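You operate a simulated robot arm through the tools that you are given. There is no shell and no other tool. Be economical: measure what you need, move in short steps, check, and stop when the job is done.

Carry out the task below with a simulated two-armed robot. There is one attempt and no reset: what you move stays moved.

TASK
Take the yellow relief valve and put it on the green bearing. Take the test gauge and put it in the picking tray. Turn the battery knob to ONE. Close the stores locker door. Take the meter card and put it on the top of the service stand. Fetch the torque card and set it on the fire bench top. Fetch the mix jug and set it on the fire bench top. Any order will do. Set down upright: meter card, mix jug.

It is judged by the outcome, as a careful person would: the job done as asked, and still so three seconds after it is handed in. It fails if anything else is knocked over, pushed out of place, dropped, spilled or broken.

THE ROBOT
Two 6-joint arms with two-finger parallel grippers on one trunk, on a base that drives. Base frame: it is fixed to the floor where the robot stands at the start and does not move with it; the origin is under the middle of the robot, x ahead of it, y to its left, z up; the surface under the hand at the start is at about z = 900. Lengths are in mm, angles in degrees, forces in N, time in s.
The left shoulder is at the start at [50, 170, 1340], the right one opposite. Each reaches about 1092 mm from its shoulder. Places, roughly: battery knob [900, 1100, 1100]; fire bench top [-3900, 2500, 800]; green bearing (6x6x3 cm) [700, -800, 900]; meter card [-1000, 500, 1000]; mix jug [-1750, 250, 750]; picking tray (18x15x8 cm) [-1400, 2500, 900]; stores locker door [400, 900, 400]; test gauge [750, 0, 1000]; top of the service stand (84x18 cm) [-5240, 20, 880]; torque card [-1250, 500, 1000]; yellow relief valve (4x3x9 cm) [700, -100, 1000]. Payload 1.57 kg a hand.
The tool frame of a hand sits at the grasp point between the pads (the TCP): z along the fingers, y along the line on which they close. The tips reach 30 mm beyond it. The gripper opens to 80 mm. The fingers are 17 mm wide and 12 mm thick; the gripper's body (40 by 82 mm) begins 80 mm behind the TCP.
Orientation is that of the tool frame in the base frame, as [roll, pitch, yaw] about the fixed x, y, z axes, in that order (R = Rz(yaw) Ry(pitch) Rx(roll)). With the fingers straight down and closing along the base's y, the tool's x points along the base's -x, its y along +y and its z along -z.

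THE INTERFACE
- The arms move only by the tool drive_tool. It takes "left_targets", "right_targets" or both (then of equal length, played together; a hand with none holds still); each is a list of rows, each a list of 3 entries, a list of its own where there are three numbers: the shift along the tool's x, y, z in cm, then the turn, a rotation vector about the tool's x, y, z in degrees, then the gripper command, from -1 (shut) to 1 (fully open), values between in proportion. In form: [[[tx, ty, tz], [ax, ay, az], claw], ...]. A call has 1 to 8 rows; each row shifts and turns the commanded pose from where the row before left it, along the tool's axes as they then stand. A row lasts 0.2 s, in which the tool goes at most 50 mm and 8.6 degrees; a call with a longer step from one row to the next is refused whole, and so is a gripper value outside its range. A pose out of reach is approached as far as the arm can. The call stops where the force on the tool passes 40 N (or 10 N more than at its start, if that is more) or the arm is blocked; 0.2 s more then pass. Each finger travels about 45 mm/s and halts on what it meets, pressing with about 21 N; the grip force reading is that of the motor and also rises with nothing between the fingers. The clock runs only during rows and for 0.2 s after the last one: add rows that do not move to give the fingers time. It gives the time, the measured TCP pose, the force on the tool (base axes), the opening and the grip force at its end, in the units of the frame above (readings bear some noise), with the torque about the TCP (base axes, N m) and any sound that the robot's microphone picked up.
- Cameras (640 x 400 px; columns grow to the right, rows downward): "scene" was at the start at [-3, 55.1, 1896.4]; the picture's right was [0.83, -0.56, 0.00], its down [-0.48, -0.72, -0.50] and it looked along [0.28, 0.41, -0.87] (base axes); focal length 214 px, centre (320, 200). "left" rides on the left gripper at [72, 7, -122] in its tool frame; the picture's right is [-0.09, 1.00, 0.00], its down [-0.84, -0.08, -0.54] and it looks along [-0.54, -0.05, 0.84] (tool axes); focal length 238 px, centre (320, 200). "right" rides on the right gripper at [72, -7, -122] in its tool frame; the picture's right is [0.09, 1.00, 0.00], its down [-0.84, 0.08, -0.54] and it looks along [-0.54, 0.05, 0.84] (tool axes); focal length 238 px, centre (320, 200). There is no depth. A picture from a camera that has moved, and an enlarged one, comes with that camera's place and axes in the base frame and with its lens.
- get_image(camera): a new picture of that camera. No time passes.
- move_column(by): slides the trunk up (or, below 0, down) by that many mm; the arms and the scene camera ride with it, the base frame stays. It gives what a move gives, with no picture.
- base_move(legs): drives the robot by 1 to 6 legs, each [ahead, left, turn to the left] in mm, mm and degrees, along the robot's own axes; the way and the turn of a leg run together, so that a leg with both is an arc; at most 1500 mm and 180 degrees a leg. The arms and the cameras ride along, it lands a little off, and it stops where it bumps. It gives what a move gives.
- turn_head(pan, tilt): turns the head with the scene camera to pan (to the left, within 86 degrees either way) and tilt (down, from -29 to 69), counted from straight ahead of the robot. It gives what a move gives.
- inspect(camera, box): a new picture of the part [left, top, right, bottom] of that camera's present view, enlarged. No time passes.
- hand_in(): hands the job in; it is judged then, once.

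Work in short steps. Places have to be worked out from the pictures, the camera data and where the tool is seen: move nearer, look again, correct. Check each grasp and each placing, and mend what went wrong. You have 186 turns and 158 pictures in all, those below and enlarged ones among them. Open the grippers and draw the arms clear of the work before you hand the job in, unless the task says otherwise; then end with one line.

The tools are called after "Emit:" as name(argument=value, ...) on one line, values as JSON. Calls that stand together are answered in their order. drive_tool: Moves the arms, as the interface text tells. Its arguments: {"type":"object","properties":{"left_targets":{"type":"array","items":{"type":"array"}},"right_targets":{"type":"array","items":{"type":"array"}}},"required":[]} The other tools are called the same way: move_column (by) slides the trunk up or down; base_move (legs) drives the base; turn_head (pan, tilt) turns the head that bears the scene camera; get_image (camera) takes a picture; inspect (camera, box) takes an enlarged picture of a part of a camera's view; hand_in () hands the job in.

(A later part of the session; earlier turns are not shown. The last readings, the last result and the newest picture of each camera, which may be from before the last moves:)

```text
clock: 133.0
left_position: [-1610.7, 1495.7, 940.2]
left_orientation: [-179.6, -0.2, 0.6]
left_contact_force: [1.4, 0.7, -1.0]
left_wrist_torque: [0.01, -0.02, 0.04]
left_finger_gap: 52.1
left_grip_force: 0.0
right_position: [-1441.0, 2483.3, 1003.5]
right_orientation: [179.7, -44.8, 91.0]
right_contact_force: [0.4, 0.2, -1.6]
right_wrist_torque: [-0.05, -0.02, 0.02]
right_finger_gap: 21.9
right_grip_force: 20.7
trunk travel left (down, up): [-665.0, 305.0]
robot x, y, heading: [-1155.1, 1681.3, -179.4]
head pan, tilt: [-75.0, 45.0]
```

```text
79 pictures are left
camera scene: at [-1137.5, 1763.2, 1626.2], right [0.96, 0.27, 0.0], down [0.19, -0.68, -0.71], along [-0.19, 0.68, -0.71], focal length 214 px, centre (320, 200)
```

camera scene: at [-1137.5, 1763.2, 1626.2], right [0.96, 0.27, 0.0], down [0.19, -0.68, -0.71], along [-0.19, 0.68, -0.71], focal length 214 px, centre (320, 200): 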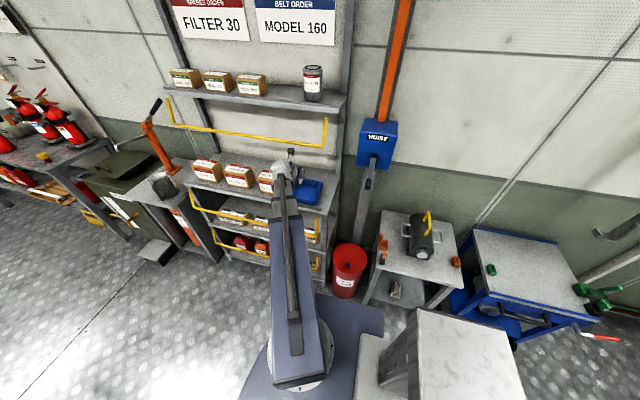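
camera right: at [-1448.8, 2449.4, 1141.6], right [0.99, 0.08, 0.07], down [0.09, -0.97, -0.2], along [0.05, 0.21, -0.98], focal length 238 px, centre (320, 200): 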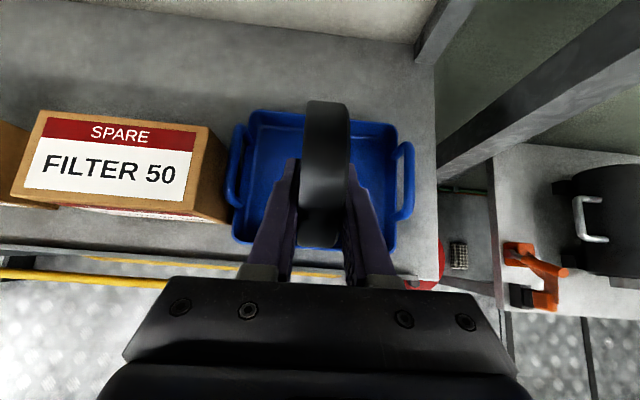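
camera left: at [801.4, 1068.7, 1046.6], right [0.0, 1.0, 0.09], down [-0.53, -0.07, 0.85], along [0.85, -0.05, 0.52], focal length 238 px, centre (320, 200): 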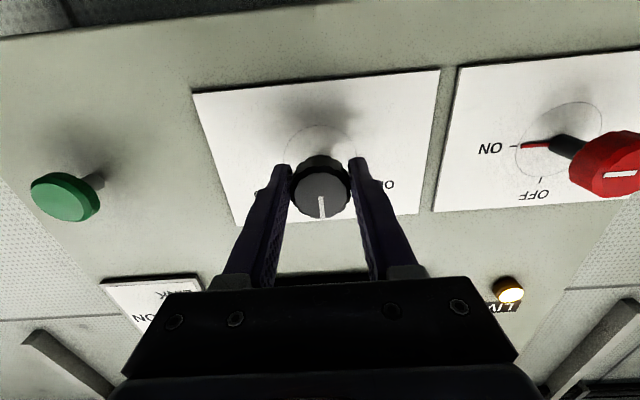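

Re-solving with shelf height ≈852: tray spans y 2436–2588, floor ≈857. I shift 16 mm forward and lower 70 mm.

Emit:
drive_tool(right_targets=[[[1.13, 0, 1.13], [0, 0, 0], -0.7], [[0, 0, 0], [0, 0, 0], -0.7]])

Emit:
move_column(by=-70)

Emit:
get_image(camera="right")

```text
clock: 133.6
left_position: [-1610.8, 1495.2, 939.4]
left_orientation: [-179.7, -0.2, 0.8]
left_contact_force: [-0.3, -0.5, 0.4]
left_wrist_torque: [0.0, -0.03, -0.03]
left_finger_gap: 52.0
left_grip_force: 0.2
right_position: [-1441.7, 2501.1, 1003.9]
right_orientation: [179.7, -44.8, 90.8]
right_contact_force: [0.4, -0.9, -2.0]
right_wrist_torque: [0.02, -0.03, 0.01]
right_finger_gap: 21.9
right_grip_force: 20.7
trunk travel left (down, up): [-665.0, 305.0]
robot x, y, heading: [-1153.4, 1686.3, -179.4]
head pan, tilt: [-75.0, 45.0]
```

```text
clock: 134.6
left_position: [-1609.3, 1495.7, 870.3]
left_orientation: [-179.8, -0.2, 0.7]
left_contact_force: [0.0, 0.0, 0.2]
left_wrist_torque: [0.0, -0.02, -0.01]
left_finger_gap: 52.1
left_grip_force: 0.0
right_position: [-1442.7, 2500.3, 934.3]
right_orientation: [179.7, -45.0, 90.9]
right_contact_force: [0.1, -0.2, 4.7]
right_wrist_torque: [0.49, 0.06, 0.07]
right_finger_gap: 21.7
right_grip_force: 21.1
trunk travel left (down, up): [-595.0, 375.0]
robot x, y, heading: [-1154.5, 1684.7, -179.2]
head pan, tilt: [-75.0, 45.0]
```

```text
78 pictures are left
camera right: at [-1449.3, 2465.2, 1072.3], right [0.99, 0.08, 0.07], down [0.09, -0.97, -0.21], along [0.05, 0.21, -0.98], focal length 238 px, centre (320, 200)
```

right: 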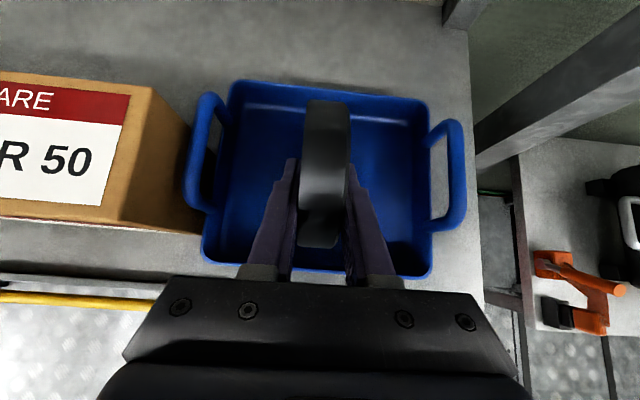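

Stem touches the tray floor. I release and check.

Emit:
drive_tool(right_targets=[[[0, 0, 0], [0, 0, 0], -0.3], [[0, 0, 0], [0, 0, 0], 0.2], [[0, 0, 0], [0, 0, 0], 0.5], [[0, 0, 0], [0, 0, 0], 0.5]])

Emit:
drive_tool(right_targets=[[[0, 0, 0], [0, 0, 0], 0.5], [[0, 0, -3], [0, 0, 0], 0.5], [[0, 0, -3], [0, 0, 0], 0.5]])

Emit:
get_image(camera="right")

```text
clock: 135.6
left_position: [-1612.1, 1495.4, 870.2]
left_orientation: [-179.8, -0.3, 0.6]
left_contact_force: [-0.3, 0.0, 0.3]
left_wrist_torque: [0.04, 0.0, 0.03]
left_finger_gap: 51.8
left_grip_force: 0.1
right_position: [-1441.5, 2501.5, 933.8]
right_orientation: [179.7, -44.8, 90.9]
right_contact_force: [0.5, -0.6, -0.2]
right_wrist_torque: [0.01, 0.0, 0.01]
right_finger_gap: 59.6
right_grip_force: 0.0
trunk travel left (down, up): [-595.0, 375.0]
robot x, y, heading: [-1154.9, 1682.5, -179.4]
head pan, tilt: [-75.0, 45.0]
```

```text
clock: 136.4
left_position: [-1610.4, 1495.6, 869.8]
left_orientation: [-179.7, -0.2, 0.6]
left_contact_force: [0.5, 0.2, 0.6]
left_wrist_torque: [0.01, -0.01, -0.02]
left_finger_gap: 52.0
left_grip_force: 0.0
right_position: [-1442.3, 2455.4, 933.3]
right_orientation: [179.6, -44.9, 90.9]
right_contact_force: [0.1, -0.2, 0.4]
right_wrist_torque: [0.0, -0.01, 0.01]
right_finger_gap: 60.1
right_grip_force: 0.1
right hand out of reach, approached as far as the arm can: row 2, 3
trunk travel left (down, up): [-595.0, 375.0]
robot x, y, heading: [-1157.7, 1685.7, -179.5]
head pan, tilt: [-75.0, 45.0]
```

```text
77 pictures are left
camera right: at [-1448.5, 2421.1, 1072.0], right [0.99, 0.08, 0.07], down [0.09, -0.97, -0.21], along [0.05, 0.21, -0.98], focal length 238 px, centre (320, 200)
```

right: 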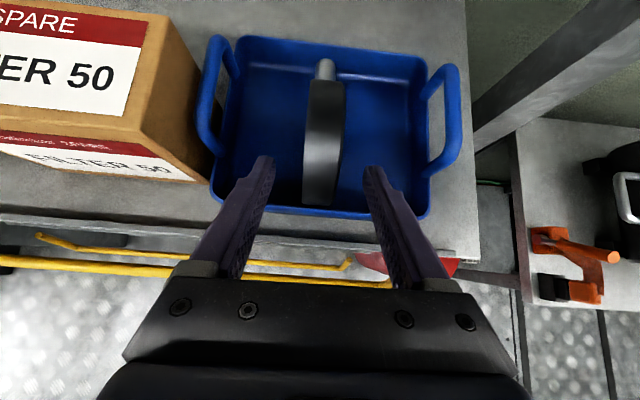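

Gauge is in the tray. I raise straight up before pulling back, since the tips are still below the rim.

Emit:
move_column(by=150)

Emit:
get_image(camera="right")

```text
clock: 138.2
left_position: [-1610.6, 1494.9, 1019.7]
left_orientation: [-179.8, -0.2, 0.6]
left_contact_force: [0.0, -1.3, 0.2]
left_wrist_torque: [0.01, -0.01, -0.03]
left_finger_gap: 51.9
left_grip_force: 0.0
right_position: [-1441.7, 2456.6, 1082.9]
right_orientation: [179.8, -44.9, 90.8]
right_contact_force: [-1.2, -0.1, -0.7]
right_wrist_torque: [-0.01, 0.0, -0.02]
right_finger_gap: 60.1
right_grip_force: 0.0
trunk travel left (down, up): [-745.0, 225.0]
robot x, y, heading: [-1155.2, 1685.6, -179.2]
head pan, tilt: [-75.0, 45.0]
```

```text
76 pictures are left
camera right: at [-1448.8, 2421.6, 1221.8], right [0.99, 0.08, 0.07], down [0.09, -0.97, -0.21], along [0.05, 0.21, -0.98], focal length 238 px, centre (320, 200)
```

right: 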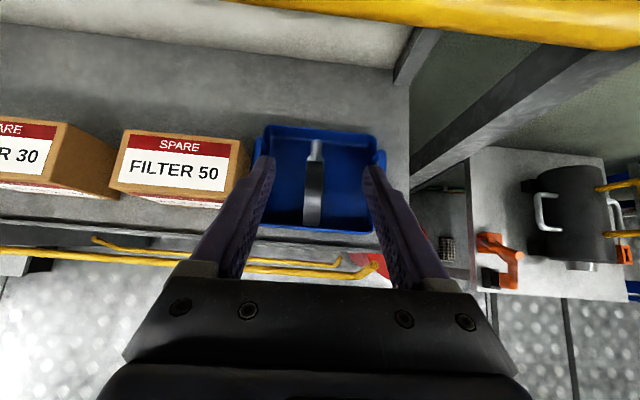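

Yellow rail is close above-ahead, so I pull straight back from the rack, then restore the hand to vertical.

Emit:
drive_tool(right_targets=[[[-3.1, 0, -3.1], [0, 0, 0], 0.5], [[-3.1, 0, -3.1], [0, 0, 0], 0.5], [[-3.1, 0, -3.1], [0, 0, 0], 0.5], [[-3.1, -1, -3.1], [0, 0, 0], 0.5], [[-3.1, -1.5, -3.1], [0, 0, 0], 0.5], [[-3.1, -1.5, -3.1], [0, 0, 0], 0.5], [[-3.1, -1.5, -3.1], [0, 0, 0], 0.5], [[-3.1, -1.5, -3.1], [0, 0, 0], 0.5]])

Emit:
drive_tool(right_targets=[[[0, 0, 0], [0, -8.5, 0], 0.5], [[0, 0, 0], [0, -8.5, 0], 0.5], [[0, 0, 0], [0, -8.5, 0], 0.5], [[0, 0, 0], [0, -8.5, 0], 0.5], [[0, 0, 0], [0, -8.5, 0], 0.5], [[0, 0, 0], [0, -2.5, 0], 0.5], [[0, 0, 0], [0, 0, 0], 0.5]])

Emit:
turn_head(pan=75, tilt=40)

Emit:
get_image(camera="scene")

```text
clock: 140.0
left_position: [-1611.1, 1496.0, 1020.3]
left_orientation: [-179.7, -0.2, 0.6]
left_contact_force: [-0.8, 0.1, 0.0]
left_wrist_torque: [0.0, 0.02, 0.02]
left_finger_gap: 52.0
left_grip_force: 0.0
right_position: [-1581.8, 2171.4, 1083.8]
right_orientation: [179.5, -44.8, 90.7]
right_contact_force: [-0.6, -0.8, 0.3]
right_wrist_torque: [0.03, -0.01, 0.01]
right_finger_gap: 59.9
right_grip_force: 0.1
right hand out of reach, approached as far as the arm can: row 3, 4, 5, 6, 7, 8
trunk travel left (down, up): [-745.0, 225.0]
robot x, y, heading: [-1156.9, 1685.3, -179.2]
head pan, tilt: [-75.0, 45.0]
```

```text
clock: 141.6
left_position: [-1610.8, 1495.8, 1020.1]
left_orientation: [-179.8, -0.2, 0.5]
left_contact_force: [-1.0, 0.5, -0.3]
left_wrist_torque: [0.03, 0.04, -0.01]
left_finger_gap: 51.8
left_grip_force: 0.0
right_position: [-1582.0, 2171.5, 1018.8]
right_orientation: [179.8, 0.1, 90.6]
right_contact_force: [0.0, 0.4, 0.0]
right_wrist_torque: [0.01, -0.02, 0.0]
right_finger_gap: 59.7
right_grip_force: 0.1
right hand out of reach, approached as far as the arm can: row 1, 2, 3, 4, 5
trunk travel left (down, up): [-745.0, 225.0]
robot x, y, heading: [-1160.2, 1683.3, -179.2]
head pan, tilt: [-75.0, 45.0]
```

```text
clock: 143.9
left_position: [-1610.3, 1495.8, 1020.1]
left_orientation: [-179.7, -0.3, 0.6]
left_contact_force: [0.7, 0.2, -0.4]
left_wrist_torque: [0.0, 0.01, 0.04]
left_finger_gap: 52.1
left_grip_force: 0.0
right_position: [-1583.5, 2171.4, 1020.4]
right_orientation: [179.7, 0.1, 90.7]
right_contact_force: [-0.5, 0.8, -0.5]
right_wrist_torque: [0.01, 0.02, -0.02]
right_finger_gap: 60.2
right_grip_force: 0.0
trunk travel left (down, up): [-745.0, 225.0]
robot x, y, heading: [-1153.7, 1683.5, -179.6]
head pan, tilt: [75.0, 40.0]
```

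```text
75 pictures are left
camera scene: at [-1136.5, 1602.4, 1713.4], right [-0.97, 0.25, 0.0], down [0.16, 0.62, -0.77], along [-0.19, -0.74, -0.64], focal length 214 px, centre (320, 200)
```

scene: 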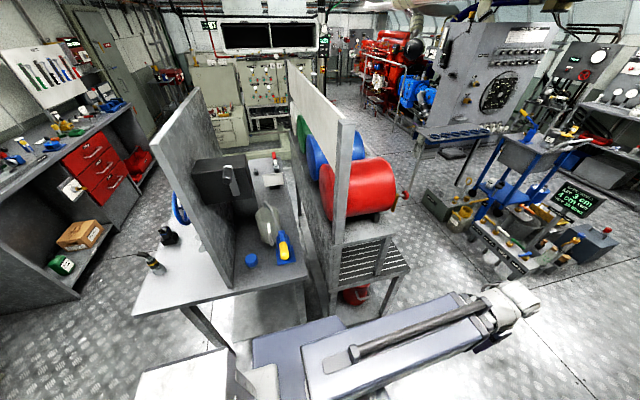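

I zoom on the bench's far side to find cards and jug.

Emit:
inspect(camera="scene", box=[140, 100, 340, 300])

Emit:
inspect(camera="scene", box=[300, 100, 460, 240])

```text
2.00 times, centred on (240, 200) of scene
camera zoom: at [-1136.5, 1602.4, 1713.4], right [-0.97, 0.25, 0.0], down [0.16, 0.62, -0.77], along [-0.19, -0.74, -0.64], focal length 429 px, centre (480, 200)
```

zoom: 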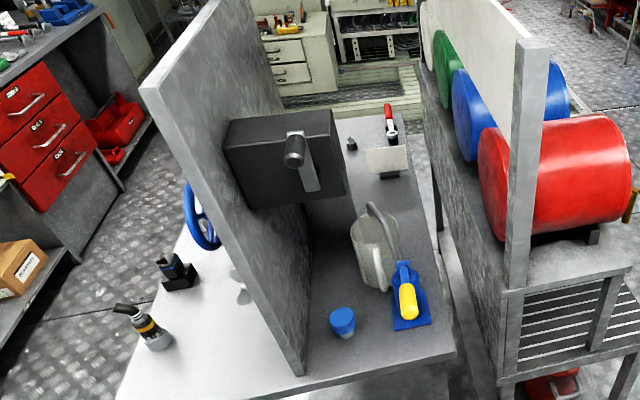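

```text
2.86 times, centred on (380, 170) of scene
camera zoom: at [-1136.5, 1602.4, 1713.4], right [-0.97, 0.25, 0.0], down [0.16, 0.62, -0.77], along [-0.19, -0.74, -0.64], focal length 613 px, centre (149, 286)
```

zoom: 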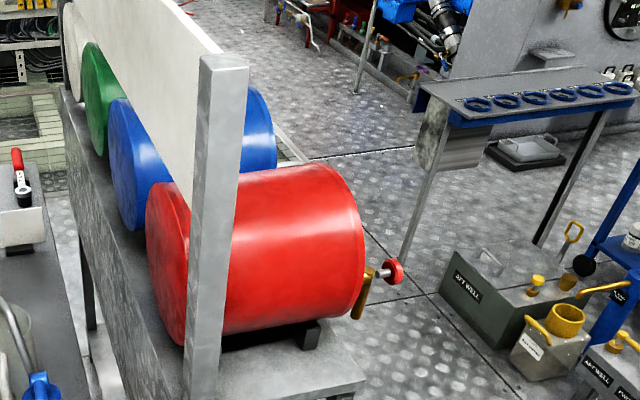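

Both cards lie south of the console panel (≈(−988,488) and (−1150,480)), so they are best reached from the east side. I tuck the right arm, raise a bit, and drive back to that aisle.

Emit:
drive_tool(right_targets=[[[-4.2, -1, 0], [0, 0, 0], 0.5], [[-4.2, -1, 0], [0, 0, 0], 0.5], [[-4.2, -1, 0], [0, 0, 0], 0.5], [[-4.2, -0.5, 0], [0, 0, 0], 0.5], [[-4.2, 0, 0], [0, 0, 0], 0.5], [[-4.2, 0, 0], [0, 0, 0], 0.5], [[-3.5, 0, 0], [0, 0, 0], 0.5]])

Emit:
move_column(by=100)

Emit:
base_move(legs=[[-500, 60, 0], [-560, 50, 0], [0, 550, 0], [0, 500, 0]])

Emit:
turn_head(pan=0, tilt=50)

Emit:
get_image(camera="scene")

```text
clock: 145.5
left_position: [-1611.2, 1495.6, 1019.5]
left_orientation: [-179.8, -0.2, 0.6]
left_contact_force: [-0.7, -0.1, 0.0]
left_wrist_torque: [-0.01, 0.0, 0.0]
left_finger_gap: 52.0
left_grip_force: 0.1
right_position: [-1616.8, 1881.0, 1019.4]
right_orientation: [179.8, 0.1, 90.7]
right_contact_force: [0.5, -0.1, 0.2]
right_wrist_torque: [0.01, 0.02, 0.02]
right_finger_gap: 59.8
right_grip_force: 0.0
trunk travel left (down, up): [-745.0, 225.0]
robot x, y, heading: [-1154.4, 1683.4, -179.5]
head pan, tilt: [75.0, 40.0]
```

```text
clock: 146.9
left_position: [-1610.5, 1493.8, 1120.5]
left_orientation: [-179.7, -0.2, 0.6]
left_contact_force: [-0.1, 0.5, -0.8]
left_wrist_torque: [-0.03, 0.02, 0.0]
left_finger_gap: 51.9
left_grip_force: 0.0
right_position: [-1616.7, 1883.7, 1119.9]
right_orientation: [179.8, 0.0, 90.6]
right_contact_force: [-0.5, -0.1, -0.5]
right_wrist_torque: [0.02, 0.0, -0.02]
right_finger_gap: 60.1
right_grip_force: 0.1
trunk travel left (down, up): [-845.0, 125.0]
robot x, y, heading: [-1157.4, 1682.5, -179.1]
head pan, tilt: [75.0, 40.0]
```

```text
clock: 157.9
left_position: [-519.9, 360.1, 1119.8]
left_orientation: [-179.8, -0.2, 1.3]
left_contact_force: [0.5, -0.5, 0.5]
left_wrist_torque: [-0.02, -0.01, -0.02]
left_finger_gap: 52.1
left_grip_force: 0.1
right_position: [-530.3, 747.3, 1118.7]
right_orientation: [179.8, 0.1, 91.3]
right_contact_force: [0.5, -0.4, -0.1]
right_wrist_torque: [0.03, 0.01, -0.01]
right_finger_gap: 60.1
right_grip_force: 0.1
trunk travel left (down, up): [-845.0, 125.0]
robot x, y, heading: [-68.1, 555.5, -178.8]
head pan, tilt: [75.0, 40.0]
```

```text
clock: 159.4
left_position: [-520.6, 360.7, 1119.9]
left_orientation: [-179.7, -0.1, 1.3]
left_contact_force: [0.7, -0.5, -0.1]
left_wrist_torque: [0.0, 0.03, 0.01]
left_finger_gap: 52.1
left_grip_force: 0.0
right_position: [-531.2, 748.0, 1120.0]
right_orientation: [179.7, 0.1, 91.3]
right_contact_force: [0.3, 0.8, -0.3]
right_wrist_torque: [0.01, 0.04, -0.01]
right_finger_gap: 60.1
right_grip_force: 0.1
trunk travel left (down, up): [-845.0, 125.0]
robot x, y, heading: [-66.9, 554.1, -178.8]
head pan, tilt: [0.0, 50.0]
```

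```text
72 pictures are left
camera scene: at [-104.3, 553.7, 1799.2], right [-0.02, 1.0, 0.0], down [0.77, 0.02, -0.64], along [-0.64, -0.02, -0.77], focal length 214 px, centre (320, 200)
```

scene: 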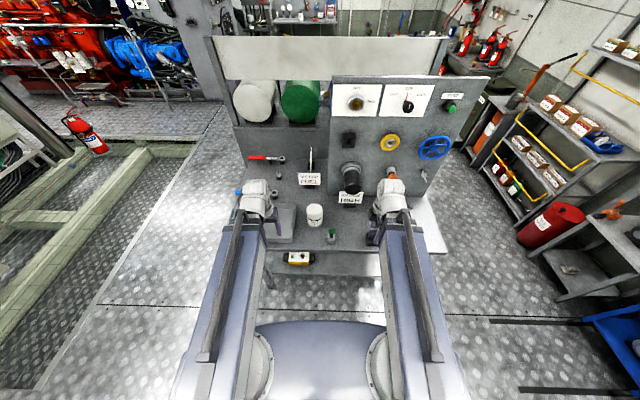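

Emit:
inspect(camera="scene", box=[230, 130, 390, 250])

```text
3.33 times, centred on (310, 190) of scene
camera zoom: at [-104.3, 553.7, 1799.2], right [-0.02, 1.0, 0.0], down [0.77, 0.02, -0.64], along [-0.64, -0.02, -0.77], focal length 715 px, centre (353, 233)
```

zoom: 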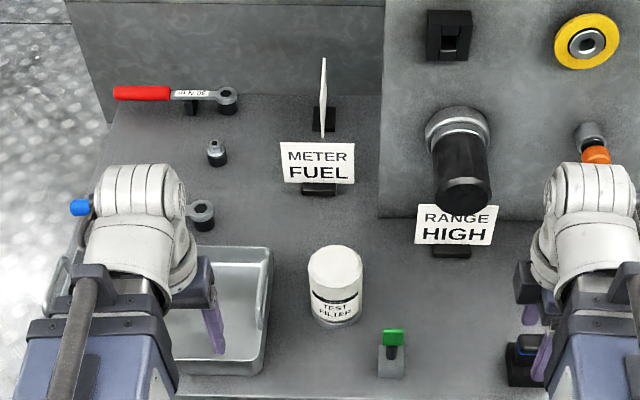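

Cards: METER at ≈(−953,469) facing me, torque card edge-on at ≈(−1122,468). I drive 175 mm closer and send the left hand over the torque card.

Emit:
base_move(legs=[[175, 0, -1]])

Emit:
drive_tool(left_targets=[[[-4.7, -1.2, 0], [0, 0, 0], 0.5], [[-4.7, -1.2, 0], [0, 0, 0], 0.5], [[-4.7, -1.2, 0], [0, 0, 0], 0.5], [[-4.7, -1.2, 0], [0, 0, 0], 0.5], [[-4.7, -1.2, 0], [0, 0, 0], 0.5], [[-4.7, -1.2, 0], [0, 0, 0], 0.5], [[-4.7, -1.2, 0], [0, 0, 0], 0.5], [[-4.7, -1.2, 0], [0, 0, 0], 0.5]])

Emit:
get_image(camera="left")

```text
clock: 160.9
left_position: [-701.5, 365.7, 1119.0]
left_orientation: [-179.7, -0.3, 0.5]
left_contact_force: [0.0, -0.1, -0.3]
left_wrist_torque: [0.03, -0.04, 0.01]
left_finger_gap: 52.1
left_grip_force: 0.0
right_position: [-705.2, 751.3, 1120.2]
right_orientation: [179.8, 0.1, 90.3]
right_contact_force: [0.4, 0.1, 0.1]
right_wrist_torque: [0.01, -0.05, -0.01]
right_finger_gap: 60.1
right_grip_force: 0.1
trunk travel left (down, up): [-845.0, 125.0]
robot x, y, heading: [-246.4, 553.0, -179.7]
head pan, tilt: [0.0, 50.0]
```

```text
clock: 162.7
left_position: [-1078.4, 457.6, 1120.4]
left_orientation: [-179.7, -0.2, 0.4]
left_contact_force: [-0.2, 0.3, -0.6]
left_wrist_torque: [0.01, 0.02, 0.01]
left_finger_gap: 59.7
left_grip_force: 0.1
right_position: [-704.7, 751.7, 1118.8]
right_orientation: [179.7, 0.1, 90.5]
right_contact_force: [0.3, -0.2, -0.8]
right_wrist_torque: [0.01, -0.03, 0.02]
right_finger_gap: 60.1
right_grip_force: 0.1
trunk travel left (down, up): [-845.0, 125.0]
robot x, y, heading: [-243.3, 551.6, -179.7]
head pan, tilt: [0.0, 50.0]
```

```text
70 pictures are left
camera left: at [-1007.2, 450.7, 1241.7], right [-0.09, -1.0, -0.01], down [-0.84, 0.07, 0.54], along [-0.54, 0.05, -0.84], focal length 238 px, centre (320, 200)
```

left: 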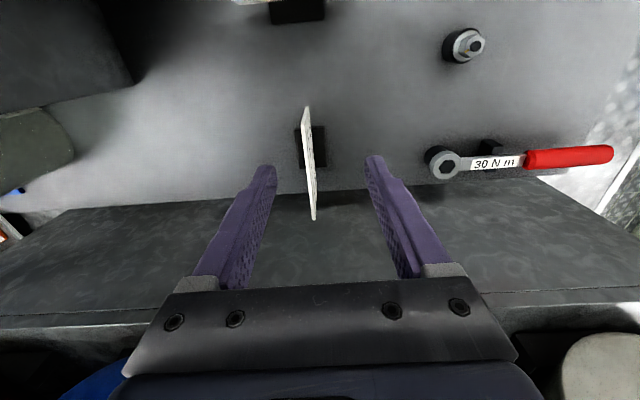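

Card spans x −1057…−1189, y≈472, top ≈1000. I centre on it and lower to TCP ≈975.

Emit:
drive_tool(left_targets=[[[-2.3, -0.7, 0], [0, 0, 0], 0.5], [[-2.2, -0.7, 0], [0, 0, 0], 0.5], [[0, 0, 0], [0, 0, 0], 0.5]])

Emit:
move_column(by=-90)

Emit:
get_image(camera="left")

```text
clock: 163.5
left_position: [-1121.0, 471.2, 1119.8]
left_orientation: [-179.7, -0.3, 0.4]
left_contact_force: [0.1, 0.1, -0.1]
left_wrist_torque: [0.02, -0.05, 0.01]
left_finger_gap: 59.9
left_grip_force: 0.1
right_position: [-705.7, 751.2, 1119.0]
right_orientation: [179.9, 0.1, 90.5]
right_contact_force: [-0.2, 0.8, 0.0]
right_wrist_torque: [-0.01, -0.02, 0.0]
right_finger_gap: 60.0
right_grip_force: 0.1
trunk travel left (down, up): [-845.0, 125.0]
robot x, y, heading: [-242.6, 550.0, -179.7]
head pan, tilt: [0.0, 50.0]
```

```text
clock: 164.8
left_position: [-1123.6, 471.0, 1030.5]
left_orientation: [-179.7, -0.2, 0.5]
left_contact_force: [1.0, -0.1, 0.0]
left_wrist_torque: [0.0, 0.0, 0.01]
left_finger_gap: 59.8
left_grip_force: 0.0
right_position: [-704.2, 752.1, 1030.8]
right_orientation: [179.7, 0.1, 90.4]
right_contact_force: [0.4, 0.3, -0.3]
right_wrist_torque: [0.01, -0.02, -0.03]
right_finger_gap: 60.3
right_grip_force: 0.1
trunk travel left (down, up): [-755.0, 215.0]
robot x, y, heading: [-241.6, 550.4, -179.2]
head pan, tilt: [0.0, 50.0]
```

```text
69 pictures are left
camera left: at [-1050.5, 465.3, 1152.3], right [-0.09, -1.0, -0.01], down [-0.84, 0.07, 0.54], along [-0.54, 0.05, -0.84], focal length 238 px, centre (320, 200)
```

left: 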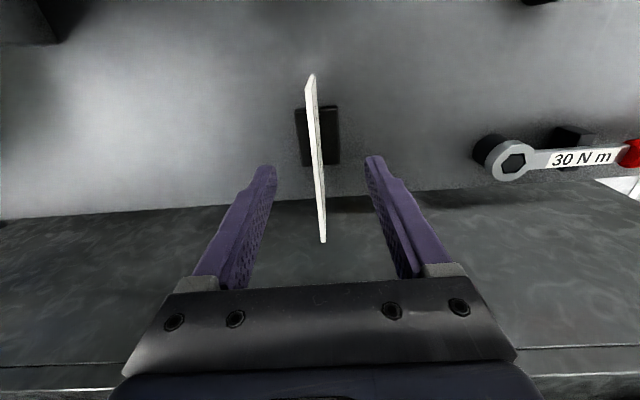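

Well centred. Lower 52 mm and grip.

Emit:
move_column(by=-52)

Emit:
drive_tool(left_targets=[[[0, -0.2, 0], [0, 0, 0], 0], [[0, 0, 0], [0, 0, 0], -0.5], [[0, 0, 0], [0, 0, 0], -1], [[0, 0, 0], [0, 0, 0], -1], [[0, 0, 0], [0, 0, 0], -1], [[0, 0, 0], [0, 0, 0], -1]])

Emit:
move_column(by=50)

Emit:
get_image(camera="left")

```text
clock: 165.7
left_position: [-1122.0, 471.7, 977.0]
left_orientation: [-179.7, -0.1, 0.3]
left_contact_force: [0.7, -0.8, -0.4]
left_wrist_torque: [0.02, 0.01, 0.0]
left_finger_gap: 60.1
left_grip_force: 0.1
right_position: [-706.0, 751.0, 977.9]
right_orientation: [179.8, 0.0, 90.6]
right_contact_force: [-0.8, 0.1, 0.2]
right_wrist_torque: [0.02, -0.03, 0.0]
right_finger_gap: 60.4
right_grip_force: 0.0
trunk travel left (down, up): [-703.0, 267.0]
robot x, y, heading: [-244.8, 551.9, -179.4]
head pan, tilt: [0.0, 50.0]
```

```text
clock: 167.1
left_position: [-1122.4, 474.3, 978.0]
left_orientation: [-179.8, -0.3, 0.5]
left_contact_force: [0.0, -0.6, -0.5]
left_wrist_torque: [-0.01, -0.05, 0.0]
left_finger_gap: 3.7
left_grip_force: 20.9
right_position: [-703.7, 752.7, 977.8]
right_orientation: [179.8, 0.1, 90.5]
right_contact_force: [-0.5, 0.8, -0.2]
right_wrist_torque: [0.01, -0.01, 0.0]
right_finger_gap: 60.0
right_grip_force: 0.0
trunk travel left (down, up): [-703.0, 267.0]
robot x, y, heading: [-245.5, 550.2, -179.5]
head pan, tilt: [0.0, 50.0]
```

```text
clock: 168.0
left_position: [-1122.5, 474.2, 1027.1]
left_orientation: [-179.7, -0.2, 0.4]
left_contact_force: [0.1, 0.3, -0.5]
left_wrist_torque: [-0.02, -0.02, -0.02]
left_finger_gap: 3.8
left_grip_force: 20.9
right_position: [-703.6, 751.3, 1027.3]
right_orientation: [179.9, 0.1, 90.3]
right_contact_force: [-0.7, -0.6, -0.6]
right_wrist_torque: [-0.02, -0.03, 0.01]
right_finger_gap: 59.7
right_grip_force: 0.0
trunk travel left (down, up): [-753.0, 217.0]
robot x, y, heading: [-242.3, 552.0, -179.8]
head pan, tilt: [0.0, 50.0]
```

```text
68 pictures are left
camera left: at [-1050.6, 467.5, 1150.0], right [-0.09, -1.0, -0.01], down [-0.84, 0.07, 0.54], along [-0.54, 0.05, -0.84], focal length 238 px, centre (320, 200)
```

left: 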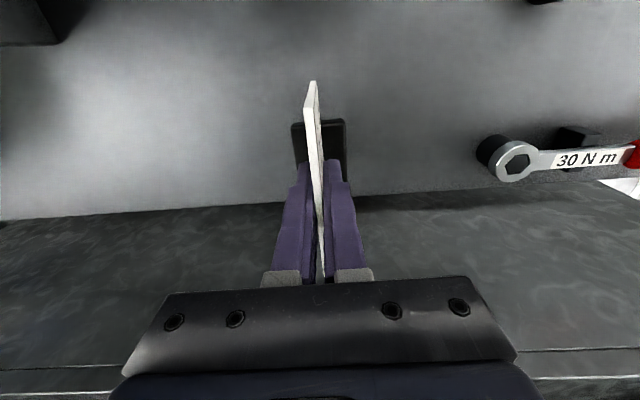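

Card and its black foot come together as one piece. Raise to 1140 and retract the left hand to the front.

Emit:
move_column(by=125)

Emit:
drive_tool(left_targets=[[[4.7, 1.6, 0], [0, 0, 0], -1], [[4.7, 1.6, 0], [0, 0, 0], -1], [[4.7, 1.6, 0], [0, 0, 0], -1], [[4.7, 1.6, 0], [0, 0, 0], -1], [[4.7, 1.6, 0], [0, 0, 0], -1], [[4.7, 1.6, 0], [0, 0, 0], -1], [[4.7, 1.6, 0], [0, 0, 0], -1], [[4.7, 1.6, 0], [0, 0, 0], -1]])

Emit:
drive_tool(left_targets=[[[3, 3, 0], [0, 0, 0], -1], [[0, 4, 0], [0, 0, 0], -1], [[0, 0, 0], [0, 0, 0], -1], [[0, 0, 0], [0, 0, 0], -1], [[0, 0, 0], [0, 0, 0], -1], [[0, 0, 0], [0, 0, 0], -1], [[0, 0, 0], [0, 0, 0], -1], [[0, 0, 0], [0, 0, 0], -1]], right_targets=[[[-4.3, 0, 0], [0, 0, 0], 0.4], [[-4.3, 0, 0], [0, 0, 0], 0.4], [[-4.3, 0, 0], [0, 0, 0], 0.4], [[-4.3, 0, 0], [0, 0, 0], 0.4], [[-4.3, -1, 0], [0, 0, 0], 0.4], [[-3.5, -3, 0], [0, 0, 0], 0.4], [[-2.5, -4, 0], [0, 0, 0], 0.4], [[0, -4.5, 0], [0, 0, 0], 0.4]])

Emit:
get_image(camera="right")

```text
clock: 169.5
left_position: [-1121.7, 473.8, 1152.6]
left_orientation: [-179.7, -0.2, 0.5]
left_contact_force: [-0.2, 0.4, -1.6]
left_wrist_torque: [-0.01, -0.02, 0.0]
left_finger_gap: 3.7
left_grip_force: 20.9
right_position: [-705.2, 751.6, 1151.8]
right_orientation: [179.8, 0.1, 90.6]
right_contact_force: [-0.4, -0.3, -0.4]
right_wrist_torque: [0.03, 0.02, -0.01]
right_finger_gap: 60.1
right_grip_force: 0.0
trunk travel left (down, up): [-878.0, 92.0]
robot x, y, heading: [-242.5, 550.9, -179.3]
head pan, tilt: [0.0, 50.0]
```

```text
clock: 171.3
left_position: [-742.5, 346.8, 1154.4]
left_orientation: [-179.7, -0.2, 0.3]
left_contact_force: [0.4, 0.4, -1.5]
left_wrist_torque: [0.02, 0.04, -0.01]
left_finger_gap: 3.9
left_grip_force: 21.0
right_position: [-704.0, 751.5, 1153.5]
right_orientation: [179.8, 0.1, 90.4]
right_contact_force: [0.3, 0.1, -0.8]
right_wrist_torque: [0.0, 0.02, 0.01]
right_finger_gap: 60.0
right_grip_force: 0.1
trunk travel left (down, up): [-878.0, 92.0]
robot x, y, heading: [-243.4, 552.9, -179.8]
head pan, tilt: [0.0, 50.0]
```

```text
clock: 173.1
left_position: [-716.7, 279.1, 1152.2]
left_orientation: [-179.7, -0.2, 0.5]
left_contact_force: [0.1, -0.2, -1.4]
left_wrist_torque: [0.05, -0.03, -0.01]
left_finger_gap: 3.8
left_grip_force: 20.8
right_position: [-827.4, 475.5, 1152.3]
right_orientation: [179.7, 0.1, 90.5]
right_contact_force: [-0.8, 0.6, 0.2]
right_wrist_torque: [-0.02, -0.01, 0.0]
right_finger_gap: 56.1
right_grip_force: 0.0
trunk travel left (down, up): [-878.0, 92.0]
robot x, y, heading: [-242.8, 551.4, -179.7]
head pan, tilt: [0.0, 50.0]
```

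```text
67 pictures are left
camera right: at [-835.2, 548.3, 1275.0], right [0.99, 0.1, 0.0], down [0.08, -0.83, 0.54], along [0.06, -0.54, -0.84], focal length 238 px, centre (320, 200)
```

right: 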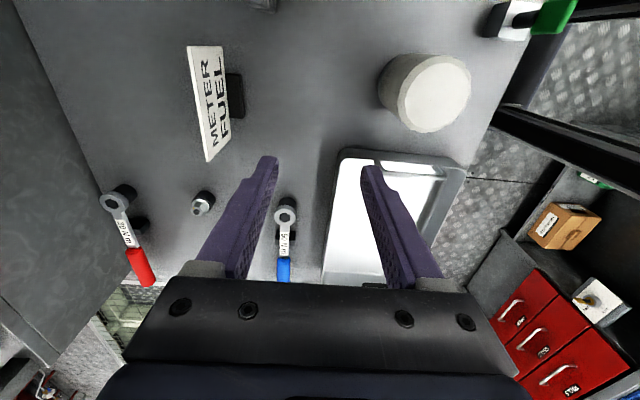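

METER card top edge at x≈−960, y 416–534. I swing the left hand (with torque card) clear of the bench to the south, and put the right hand over the METER card.

Emit:
drive_tool(left_targets=[[[1.5, 4.5, 0], [0, 0, 0], -1], [[1.5, 4.5, 0], [0, 0, 0], -1], [[3.0, 3.9, 0], [0, 0, 0], -1], [[3.5, 3.5, 0], [0, 0, 0], -1], [[3.9, 3.0, 0], [0, 0, 0], -1], [[4.4, 2.2, 0], [0, 0, 0], -1], [[4.4, 2.0, 0], [0, 0, 0], -1], [[4.4, 2.0, 0], [0, 0, 0], -1]], right_targets=[[[0, -4.4, 0], [0, 0, 0], 0.4], [[0, -4.4, 0], [0, 0, 0], 0.4], [[0, -4.4, 0], [0, 0, 0], 0.4], [[0, 0, 0], [0, 0, 0], 0.4], [[0, 0, 0], [0, 0, 0], 0.4], [[0, 0, 0], [0, 0, 0], 0.4], [[0, 0, 0], [0, 0, 0], 0.4], [[0, 0, 0], [0, 0, 0], 0.4]])

Emit:
move_column(by=-110)

Emit:
get_image(camera="right")

Emit:
get_image(camera="left")

```text
clock: 174.9
left_position: [-454.1, 9.3, 1153.6]
left_orientation: [-179.6, -0.2, 0.2]
left_contact_force: [0.3, -0.5, -1.1]
left_wrist_torque: [0.01, 0.03, 0.01]
left_finger_gap: 3.8
left_grip_force: 20.9
left hand out of reach, approached as far as the arm can: row 6, 7, 8
right_position: [-955.5, 476.9, 1153.1]
right_orientation: [179.8, 0.1, 90.4]
right_contact_force: [0.8, 0.0, 0.6]
right_wrist_torque: [0.04, 0.0, 0.0]
right_finger_gap: 55.9
right_grip_force: 0.2
trunk travel left (down, up): [-878.0, 92.0]
robot x, y, heading: [-245.0, 554.6, -179.5]
head pan, tilt: [0.0, 50.0]
```

```text
clock: 176.4
left_position: [-455.7, 9.1, 1043.1]
left_orientation: [-179.6, -0.3, 0.4]
left_contact_force: [-0.3, -0.5, -1.2]
left_wrist_torque: [0.01, 0.01, 0.0]
left_finger_gap: 3.8
left_grip_force: 21.1
right_position: [-957.9, 476.3, 1043.3]
right_orientation: [179.9, 0.1, 90.5]
right_contact_force: [-0.1, 0.1, 0.2]
right_wrist_torque: [0.03, 0.05, -0.01]
right_finger_gap: 56.0
right_grip_force: 0.1
trunk travel left (down, up): [-768.0, 202.0]
robot x, y, heading: [-249.0, 553.6, -179.6]
head pan, tilt: [0.0, 50.0]
```

```text
66 pictures are left
camera right: at [-964.4, 549.3, 1165.5], right [0.99, 0.1, 0.0], down [0.08, -0.83, 0.54], along [0.06, -0.54, -0.84], focal length 238 px, centre (320, 200)
```

right: 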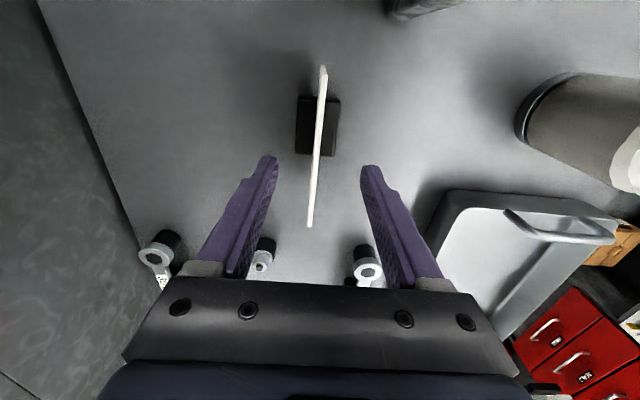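

```text
65 pictures are left
camera left: at [-384.2, 2.7, 1165.3], right [-0.09, -1.0, -0.01], down [-0.84, 0.07, 0.54], along [-0.54, 0.05, -0.84], focal length 238 px, centre (320, 200)
```

left: 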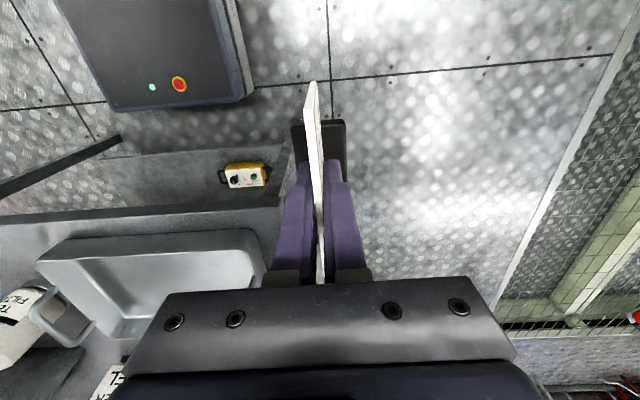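

Both clear; the METER card is between the right fingers. Lower 65 mm and grip it, then lift.

Emit:
move_column(by=-65)

Emit:
drive_tool(right_targets=[[[0, -0.2, 0], [0, 0, 0], 0], [[0, 0, 0], [0, 0, 0], -0.5], [[0, 0, 0], [0, 0, 0], -1], [[0, 0, 0], [0, 0, 0], -1], [[0, 0, 0], [0, 0, 0], -1], [[0, 0, 0], [0, 0, 0], -1]])

Emit:
move_column(by=190)

Emit:
get_image(camera="right")

```text
clock: 177.4
left_position: [-455.5, 10.2, 978.1]
left_orientation: [-179.7, -0.3, 0.5]
left_contact_force: [-0.3, -0.5, -1.4]
left_wrist_torque: [-0.02, -0.02, 0.01]
left_finger_gap: 3.8
left_grip_force: 20.8
right_position: [-956.9, 476.7, 977.9]
right_orientation: [179.8, 0.1, 90.4]
right_contact_force: [-0.5, -0.7, -0.9]
right_wrist_torque: [0.01, -0.01, 0.0]
right_finger_gap: 56.3
right_grip_force: 0.0
trunk travel left (down, up): [-703.0, 267.0]
robot x, y, heading: [-242.0, 554.2, -179.7]
head pan, tilt: [0.0, 50.0]
```

```text
clock: 178.8
left_position: [-455.4, 9.4, 977.2]
left_orientation: [-179.6, -0.2, 0.3]
left_contact_force: [-0.6, -0.7, -0.8]
left_wrist_torque: [-0.02, 0.0, 0.02]
left_finger_gap: 3.7
left_grip_force: 21.1
right_position: [-959.4, 476.5, 978.3]
right_orientation: [179.8, 0.1, 90.4]
right_contact_force: [-0.7, 0.4, -0.5]
right_wrist_torque: [0.0, -0.02, 0.01]
right_finger_gap: 3.5
right_grip_force: 20.8
trunk travel left (down, up): [-703.0, 267.0]
robot x, y, heading: [-244.9, 550.7, -179.4]
head pan, tilt: [0.0, 50.0]
```

```text
clock: 180.9
left_position: [-455.5, 9.8, 1168.0]
left_orientation: [-179.6, -0.2, 0.4]
left_contact_force: [-0.2, 0.8, -1.0]
left_wrist_torque: [-0.01, 0.02, -0.01]
left_finger_gap: 3.4
left_grip_force: 20.7
right_position: [-958.1, 476.5, 1167.4]
right_orientation: [179.8, 0.1, 90.4]
right_contact_force: [0.8, 0.2, -1.4]
right_wrist_torque: [0.0, -0.02, 0.01]
right_finger_gap: 3.8
right_grip_force: 21.1
trunk travel left (down, up): [-893.0, 77.0]
robot x, y, heading: [-243.5, 551.3, -179.4]
head pan, tilt: [0.0, 50.0]
```

```text
64 pictures are left
camera right: at [-966.5, 548.8, 1290.3], right [0.99, 0.1, 0.0], down [0.08, -0.83, 0.54], along [0.06, -0.54, -0.84], focal length 238 px, centre (320, 200)
```

right: 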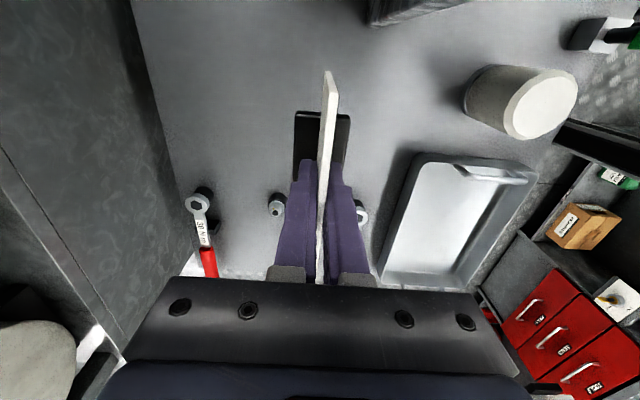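

Both cards held. I bring both hands back to the front tuck position.

Emit:
drive_tool(left_targets=[[[-4.4, -1.5, 0], [0, 0, 0], -1], [[-4.4, -2.2, 0], [0, 0, 0], -1], [[-3.9, -3.0, 0], [0, 0, 0], -1], [[-3.5, -3.5, 0], [0, 0, 0], -1], [[-3.5, -3.5, 0], [0, 0, 0], -1], [[-3, -3.9, 0], [0, 0, 0], -1], [[-1.5, -4.5, 0], [0, 0, 0], -1], [[-0.5, -4.5, 0], [0, 0, 0], -1]], right_targets=[[[0, 4.8, 0], [0, 0, 0], -1], [[0, 4.8, 0], [0, 0, 0], -1], [[0, 4.8, 0], [0, 0, 0], -1], [[0.5, 4.5, 0], [0, 0, 0], -1], [[2.5, 4, 0], [0, 0, 0], -1], [[3.5, 3, 0], [0, 0, 0], -1], [[4.5, 0.5, 0], [0, 0, 0], -1], [[4.8, 0, 0], [0, 0, 0], -1]])

Emit:
drive_tool(left_targets=[[[0, -4.5, 0], [0, 0, 0], -1], [[0, -4.5, 0], [0, 0, 0], -1], [[0, 0, 0], [0, 0, 0], -1]], right_targets=[[[4.8, 0, 0], [0, 0, 0], -1], [[4.8, 0, 0], [0, 0, 0], -1], [[3, 0, 0], [0, 0, 0], -1]])

Emit:
get_image(camera="scene")

```text
clock: 182.7
left_position: [-703.8, 275.1, 1168.8]
left_orientation: [-179.7, -0.2, 0.4]
left_contact_force: [-0.4, -0.1, -0.7]
left_wrist_torque: [-0.06, -0.02, -0.02]
left_finger_gap: 3.6
left_grip_force: 21.4
right_position: [-695.5, 637.9, 1168.3]
right_orientation: [179.9, 0.2, 90.5]
right_contact_force: [0.4, -0.4, -1.3]
right_wrist_torque: [-0.02, -0.01, -0.02]
right_finger_gap: 3.7
right_grip_force: 20.8
trunk travel left (down, up): [-893.0, 77.0]
robot x, y, heading: [-241.8, 553.0, -179.4]
head pan, tilt: [0.0, 50.0]
```

```text
clock: 183.5
left_position: [-703.0, 363.6, 1168.2]
left_orientation: [-179.7, -0.1, 0.5]
left_contact_force: [-1.0, 0.3, -1.0]
left_wrist_torque: [0.0, -0.01, -0.04]
left_finger_gap: 3.5
left_grip_force: 20.7
right_position: [-700.4, 762.9, 1166.2]
right_orientation: [179.8, 0.2, 90.5]
right_contact_force: [-0.4, 0.5, -1.4]
right_wrist_torque: [-0.02, 0.0, 0.02]
right_finger_gap: 3.8
right_grip_force: 21.3
right hand out of reach, approached as far as the arm can: row 2
trunk travel left (down, up): [-893.0, 77.0]
robot x, y, heading: [-248.4, 551.9, -179.3]
head pan, tilt: [0.0, 50.0]
```

```text
63 pictures are left
camera scene: at [-281.0, 551.8, 1847.2], right [-0.01, 1.0, 0.0], down [0.77, 0.01, -0.64], along [-0.64, -0.01, -0.77], focal length 214 px, centre (320, 200)
```

scene: 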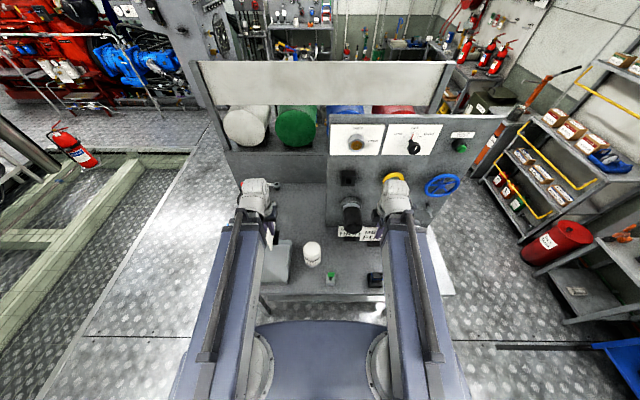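

Driving: back out, strafe right to the corridor, then west to x≈−1900 and look.

Emit:
base_move(legs=[[-140, 0, 0], [0, -1100, 0], [1500, 0, -0.5]])

Emit:
turn_head(pan=-10, tilt=25)

Emit:
get_image(camera="scene")

```text
clock: 197.2
left_position: [-2078.8, 1520.7, 1167.5]
left_orientation: [-179.6, -0.2, -1.6]
left_contact_force: [0.1, -0.4, -0.8]
left_wrist_torque: [0.01, 0.0, -0.01]
left_finger_gap: 3.6
left_grip_force: 20.5
right_position: [-2062.2, 1921.4, 1168.4]
right_orientation: [179.6, 0.1, 88.6]
right_contact_force: [0.1, 0.1, -1.8]
right_wrist_torque: [-0.02, -0.02, -0.03]
right_finger_gap: 3.7
right_grip_force: 21.1
trunk travel left (down, up): [-893.0, 77.0]
robot x, y, heading: [-1611.5, 1694.5, 178.5]
head pan, tilt: [0.0, 50.0]
```

```text
clock: 198.1
left_position: [-2079.1, 1521.4, 1168.4]
left_orientation: [-179.6, -0.2, -1.6]
left_contact_force: [0.2, -0.1, -1.9]
left_wrist_torque: [-0.01, 0.01, 0.0]
left_finger_gap: 3.5
left_grip_force: 21.3
right_position: [-2062.9, 1920.5, 1167.2]
right_orientation: [179.6, 0.1, 88.4]
right_contact_force: [-0.4, 0.6, -1.9]
right_wrist_torque: [0.0, 0.0, 0.01]
right_finger_gap: 3.6
right_grip_force: 21.0
trunk travel left (down, up): [-893.0, 77.0]
robot x, y, heading: [-1609.8, 1695.2, 178.4]
head pan, tilt: [-10.0, 25.0]
```

```text
62 pictures are left
camera scene: at [-1664.0, 1712.3, 1884.6], right [0.2, 0.98, 0.0], down [0.42, -0.08, -0.91], along [-0.89, 0.18, -0.42], focal length 214 px, centre (320, 200)
```

scene: 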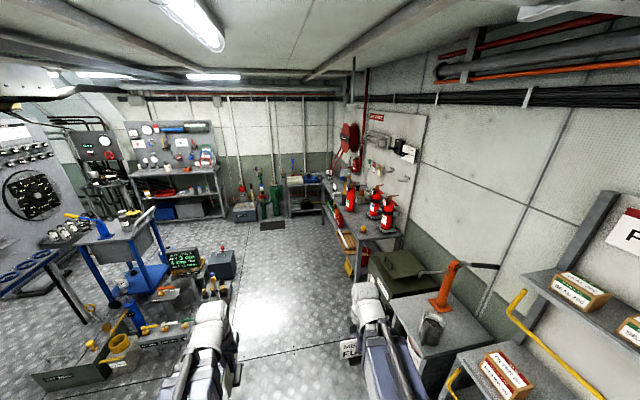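

Fire bench runs along the north wall, front y≈2400. Zoom on its top.

Emit:
inspect(camera="scene", box=[270, 140, 430, 280])

```text
2.86 times, centred on (350, 210) of scene
camera zoom: at [-1664.0, 1712.3, 1884.6], right [0.2, 0.98, 0.0], down [0.42, -0.08, -0.91], along [-0.89, 0.18, -0.42], focal length 613 px, centre (234, 171)
```

zoom: 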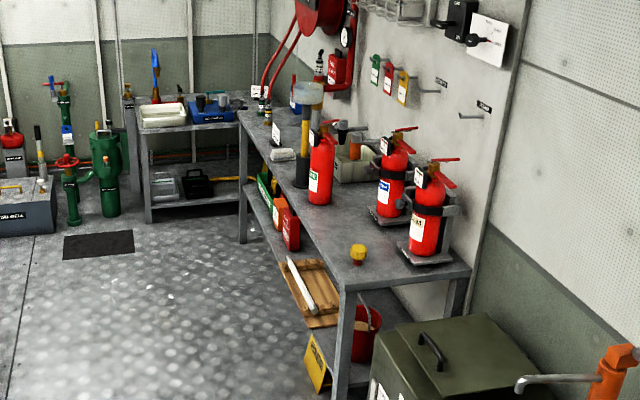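

Free front gap on the bench at x≈−3400, y≈2450–2500. I drive west 1550 mm, then turn right to face the bench.

Emit:
base_move(legs=[[1490, -40, 1], [60, 0, 0], [0, 0, -88.5]])

Emit:
turn_head(pan=5, tilt=50)

Emit:
get_image(camera="scene")

```text
clock: 209.7
left_position: [-3310.2, 2240.6, 1166.9]
left_orientation: [-179.6, -0.2, -91.1]
left_contact_force: [0.1, 0.7, -0.5]
left_wrist_torque: [-0.01, 0.04, 0.01]
left_finger_gap: 3.5
left_grip_force: 21.3
right_position: [-2909.9, 2225.8, 1167.8]
right_orientation: [179.7, 0.1, -1.0]
right_contact_force: [-0.3, -0.2, -1.7]
right_wrist_torque: [0.0, 0.0, -0.01]
right_finger_gap: 3.7
right_grip_force: 20.8
trunk travel left (down, up): [-893.0, 77.0]
robot x, y, heading: [-3128.6, 1776.1, 89.1]
head pan, tilt: [-10.0, 25.0]
```

```text
clock: 210.6
left_position: [-3310.5, 2240.1, 1167.6]
left_orientation: [-179.6, -0.3, -91.0]
left_contact_force: [-0.4, -0.9, -1.1]
left_wrist_torque: [-0.04, 0.02, 0.01]
left_finger_gap: 3.7
left_grip_force: 21.3
right_position: [-2910.1, 2225.5, 1167.9]
right_orientation: [179.8, 0.1, -1.0]
right_contact_force: [-0.4, -0.3, -0.9]
right_wrist_torque: [0.02, 0.01, 0.01]
right_finger_gap: 3.6
right_grip_force: 21.2
trunk travel left (down, up): [-893.0, 77.0]
robot x, y, heading: [-3131.9, 1777.2, 89.1]
head pan, tilt: [5.0, 50.0]
```

```text
60 pictures are left
camera scene: at [-3138.7, 1812.5, 1847.3], right [1.0, 0.07, 0.0], down [0.05, -0.76, -0.64], along [-0.04, 0.64, -0.77], focal length 214 px, centre (320, 200)
```

scene: 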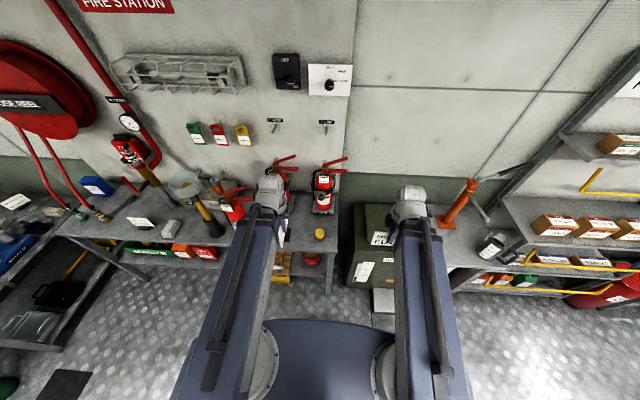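

The left hand hides the gap; I use the left camera to see it.

Emit:
get_image(camera="left")

```text
59 pictures are left
camera left: at [-3319.2, 2168.8, 1290.3], right [-0.99, 0.11, -0.01], down [0.09, 0.84, 0.54], along [0.07, 0.54, -0.84], focal length 238 px, centre (320, 200)
```

left: 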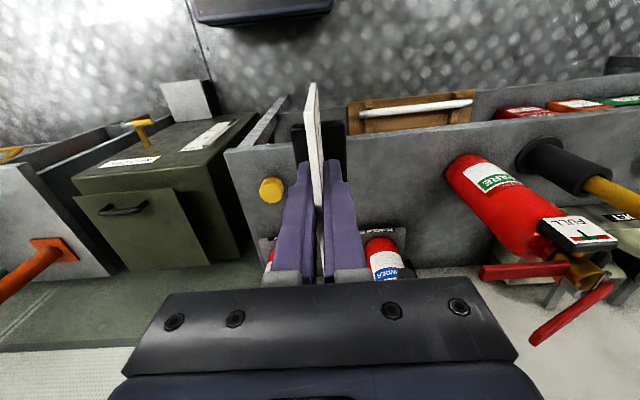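

Free area x −3500…−3220, y 2345–2570, bench z≈800. I carry the torque card to (−3295,2460) and lower to just above the bench.

Emit:
drive_tool(left_targets=[[[-4.4, -0.3, 0], [0, 0, 0], -1], [[-4.4, -0.3, 0], [0, 0, 0], -1], [[-4.4, -0.3, 0], [0, 0, 0], -1], [[-4.4, -0.3, 0], [0, 0, 0], -1], [[-4.4, -0.3, 0], [0, 0, 0], -1]])

Emit:
move_column(by=-200)

Emit:
get_image(camera="left")

Emit:
get_image(camera="scene")

```text
clock: 211.8
left_position: [-3291.6, 2461.3, 1167.3]
left_orientation: [-179.6, -0.4, -91.0]
left_contact_force: [-0.4, 0.6, -1.2]
left_wrist_torque: [-0.03, 0.02, 0.03]
left_finger_gap: 4.0
left_grip_force: 20.9
right_position: [-2909.3, 2227.3, 1167.6]
right_orientation: [179.7, 0.1, -1.1]
right_contact_force: [0.0, 0.5, -0.7]
right_wrist_torque: [0.0, -0.02, 0.04]
right_finger_gap: 3.6
right_grip_force: 21.0
trunk travel left (down, up): [-893.0, 77.0]
robot x, y, heading: [-3134.0, 1773.4, 89.1]
head pan, tilt: [5.0, 50.0]
```

```text
clock: 214.0
left_position: [-3291.3, 2459.8, 967.4]
left_orientation: [-179.6, -0.3, -91.1]
left_contact_force: [0.1, -0.6, -2.4]
left_wrist_torque: [-0.01, 0.01, -0.01]
left_finger_gap: 3.7
left_grip_force: 21.0
right_position: [-2910.8, 2225.8, 967.9]
right_orientation: [179.7, 0.1, -0.9]
right_contact_force: [0.4, 0.5, -2.1]
right_wrist_torque: [-0.01, -0.01, 0.0]
right_finger_gap: 3.3
right_grip_force: 20.8
trunk travel left (down, up): [-693.0, 277.0]
robot x, y, heading: [-3134.0, 1775.3, 88.8]
head pan, tilt: [5.0, 50.0]
```

```text
58 pictures are left
camera left: at [-3300.8, 2388.8, 1090.3], right [-0.99, 0.11, -0.01], down [0.09, 0.84, 0.54], along [0.07, 0.54, -0.84], focal length 238 px, centre (320, 200)
```

left: 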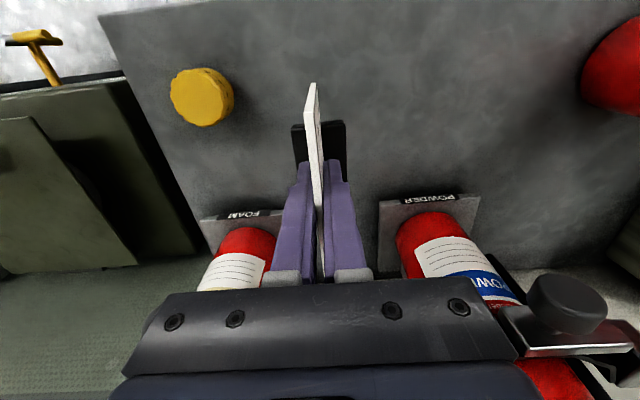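

```text
57 pictures are left
camera scene: at [-3138.7, 1812.4, 1647.3], right [1.0, 0.07, 0.0], down [0.05, -0.76, -0.64], along [-0.04, 0.64, -0.77], focal length 214 px, centre (320, 200)
```

scene: 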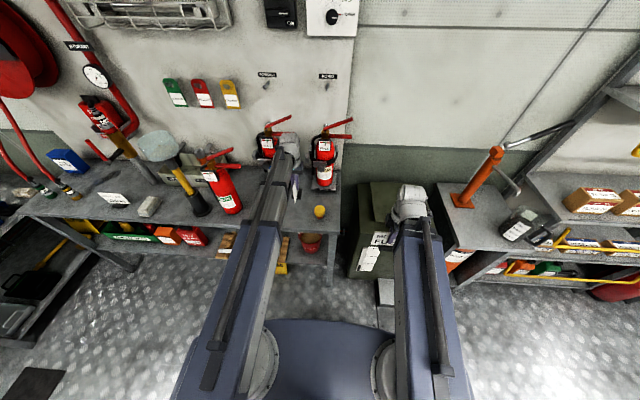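

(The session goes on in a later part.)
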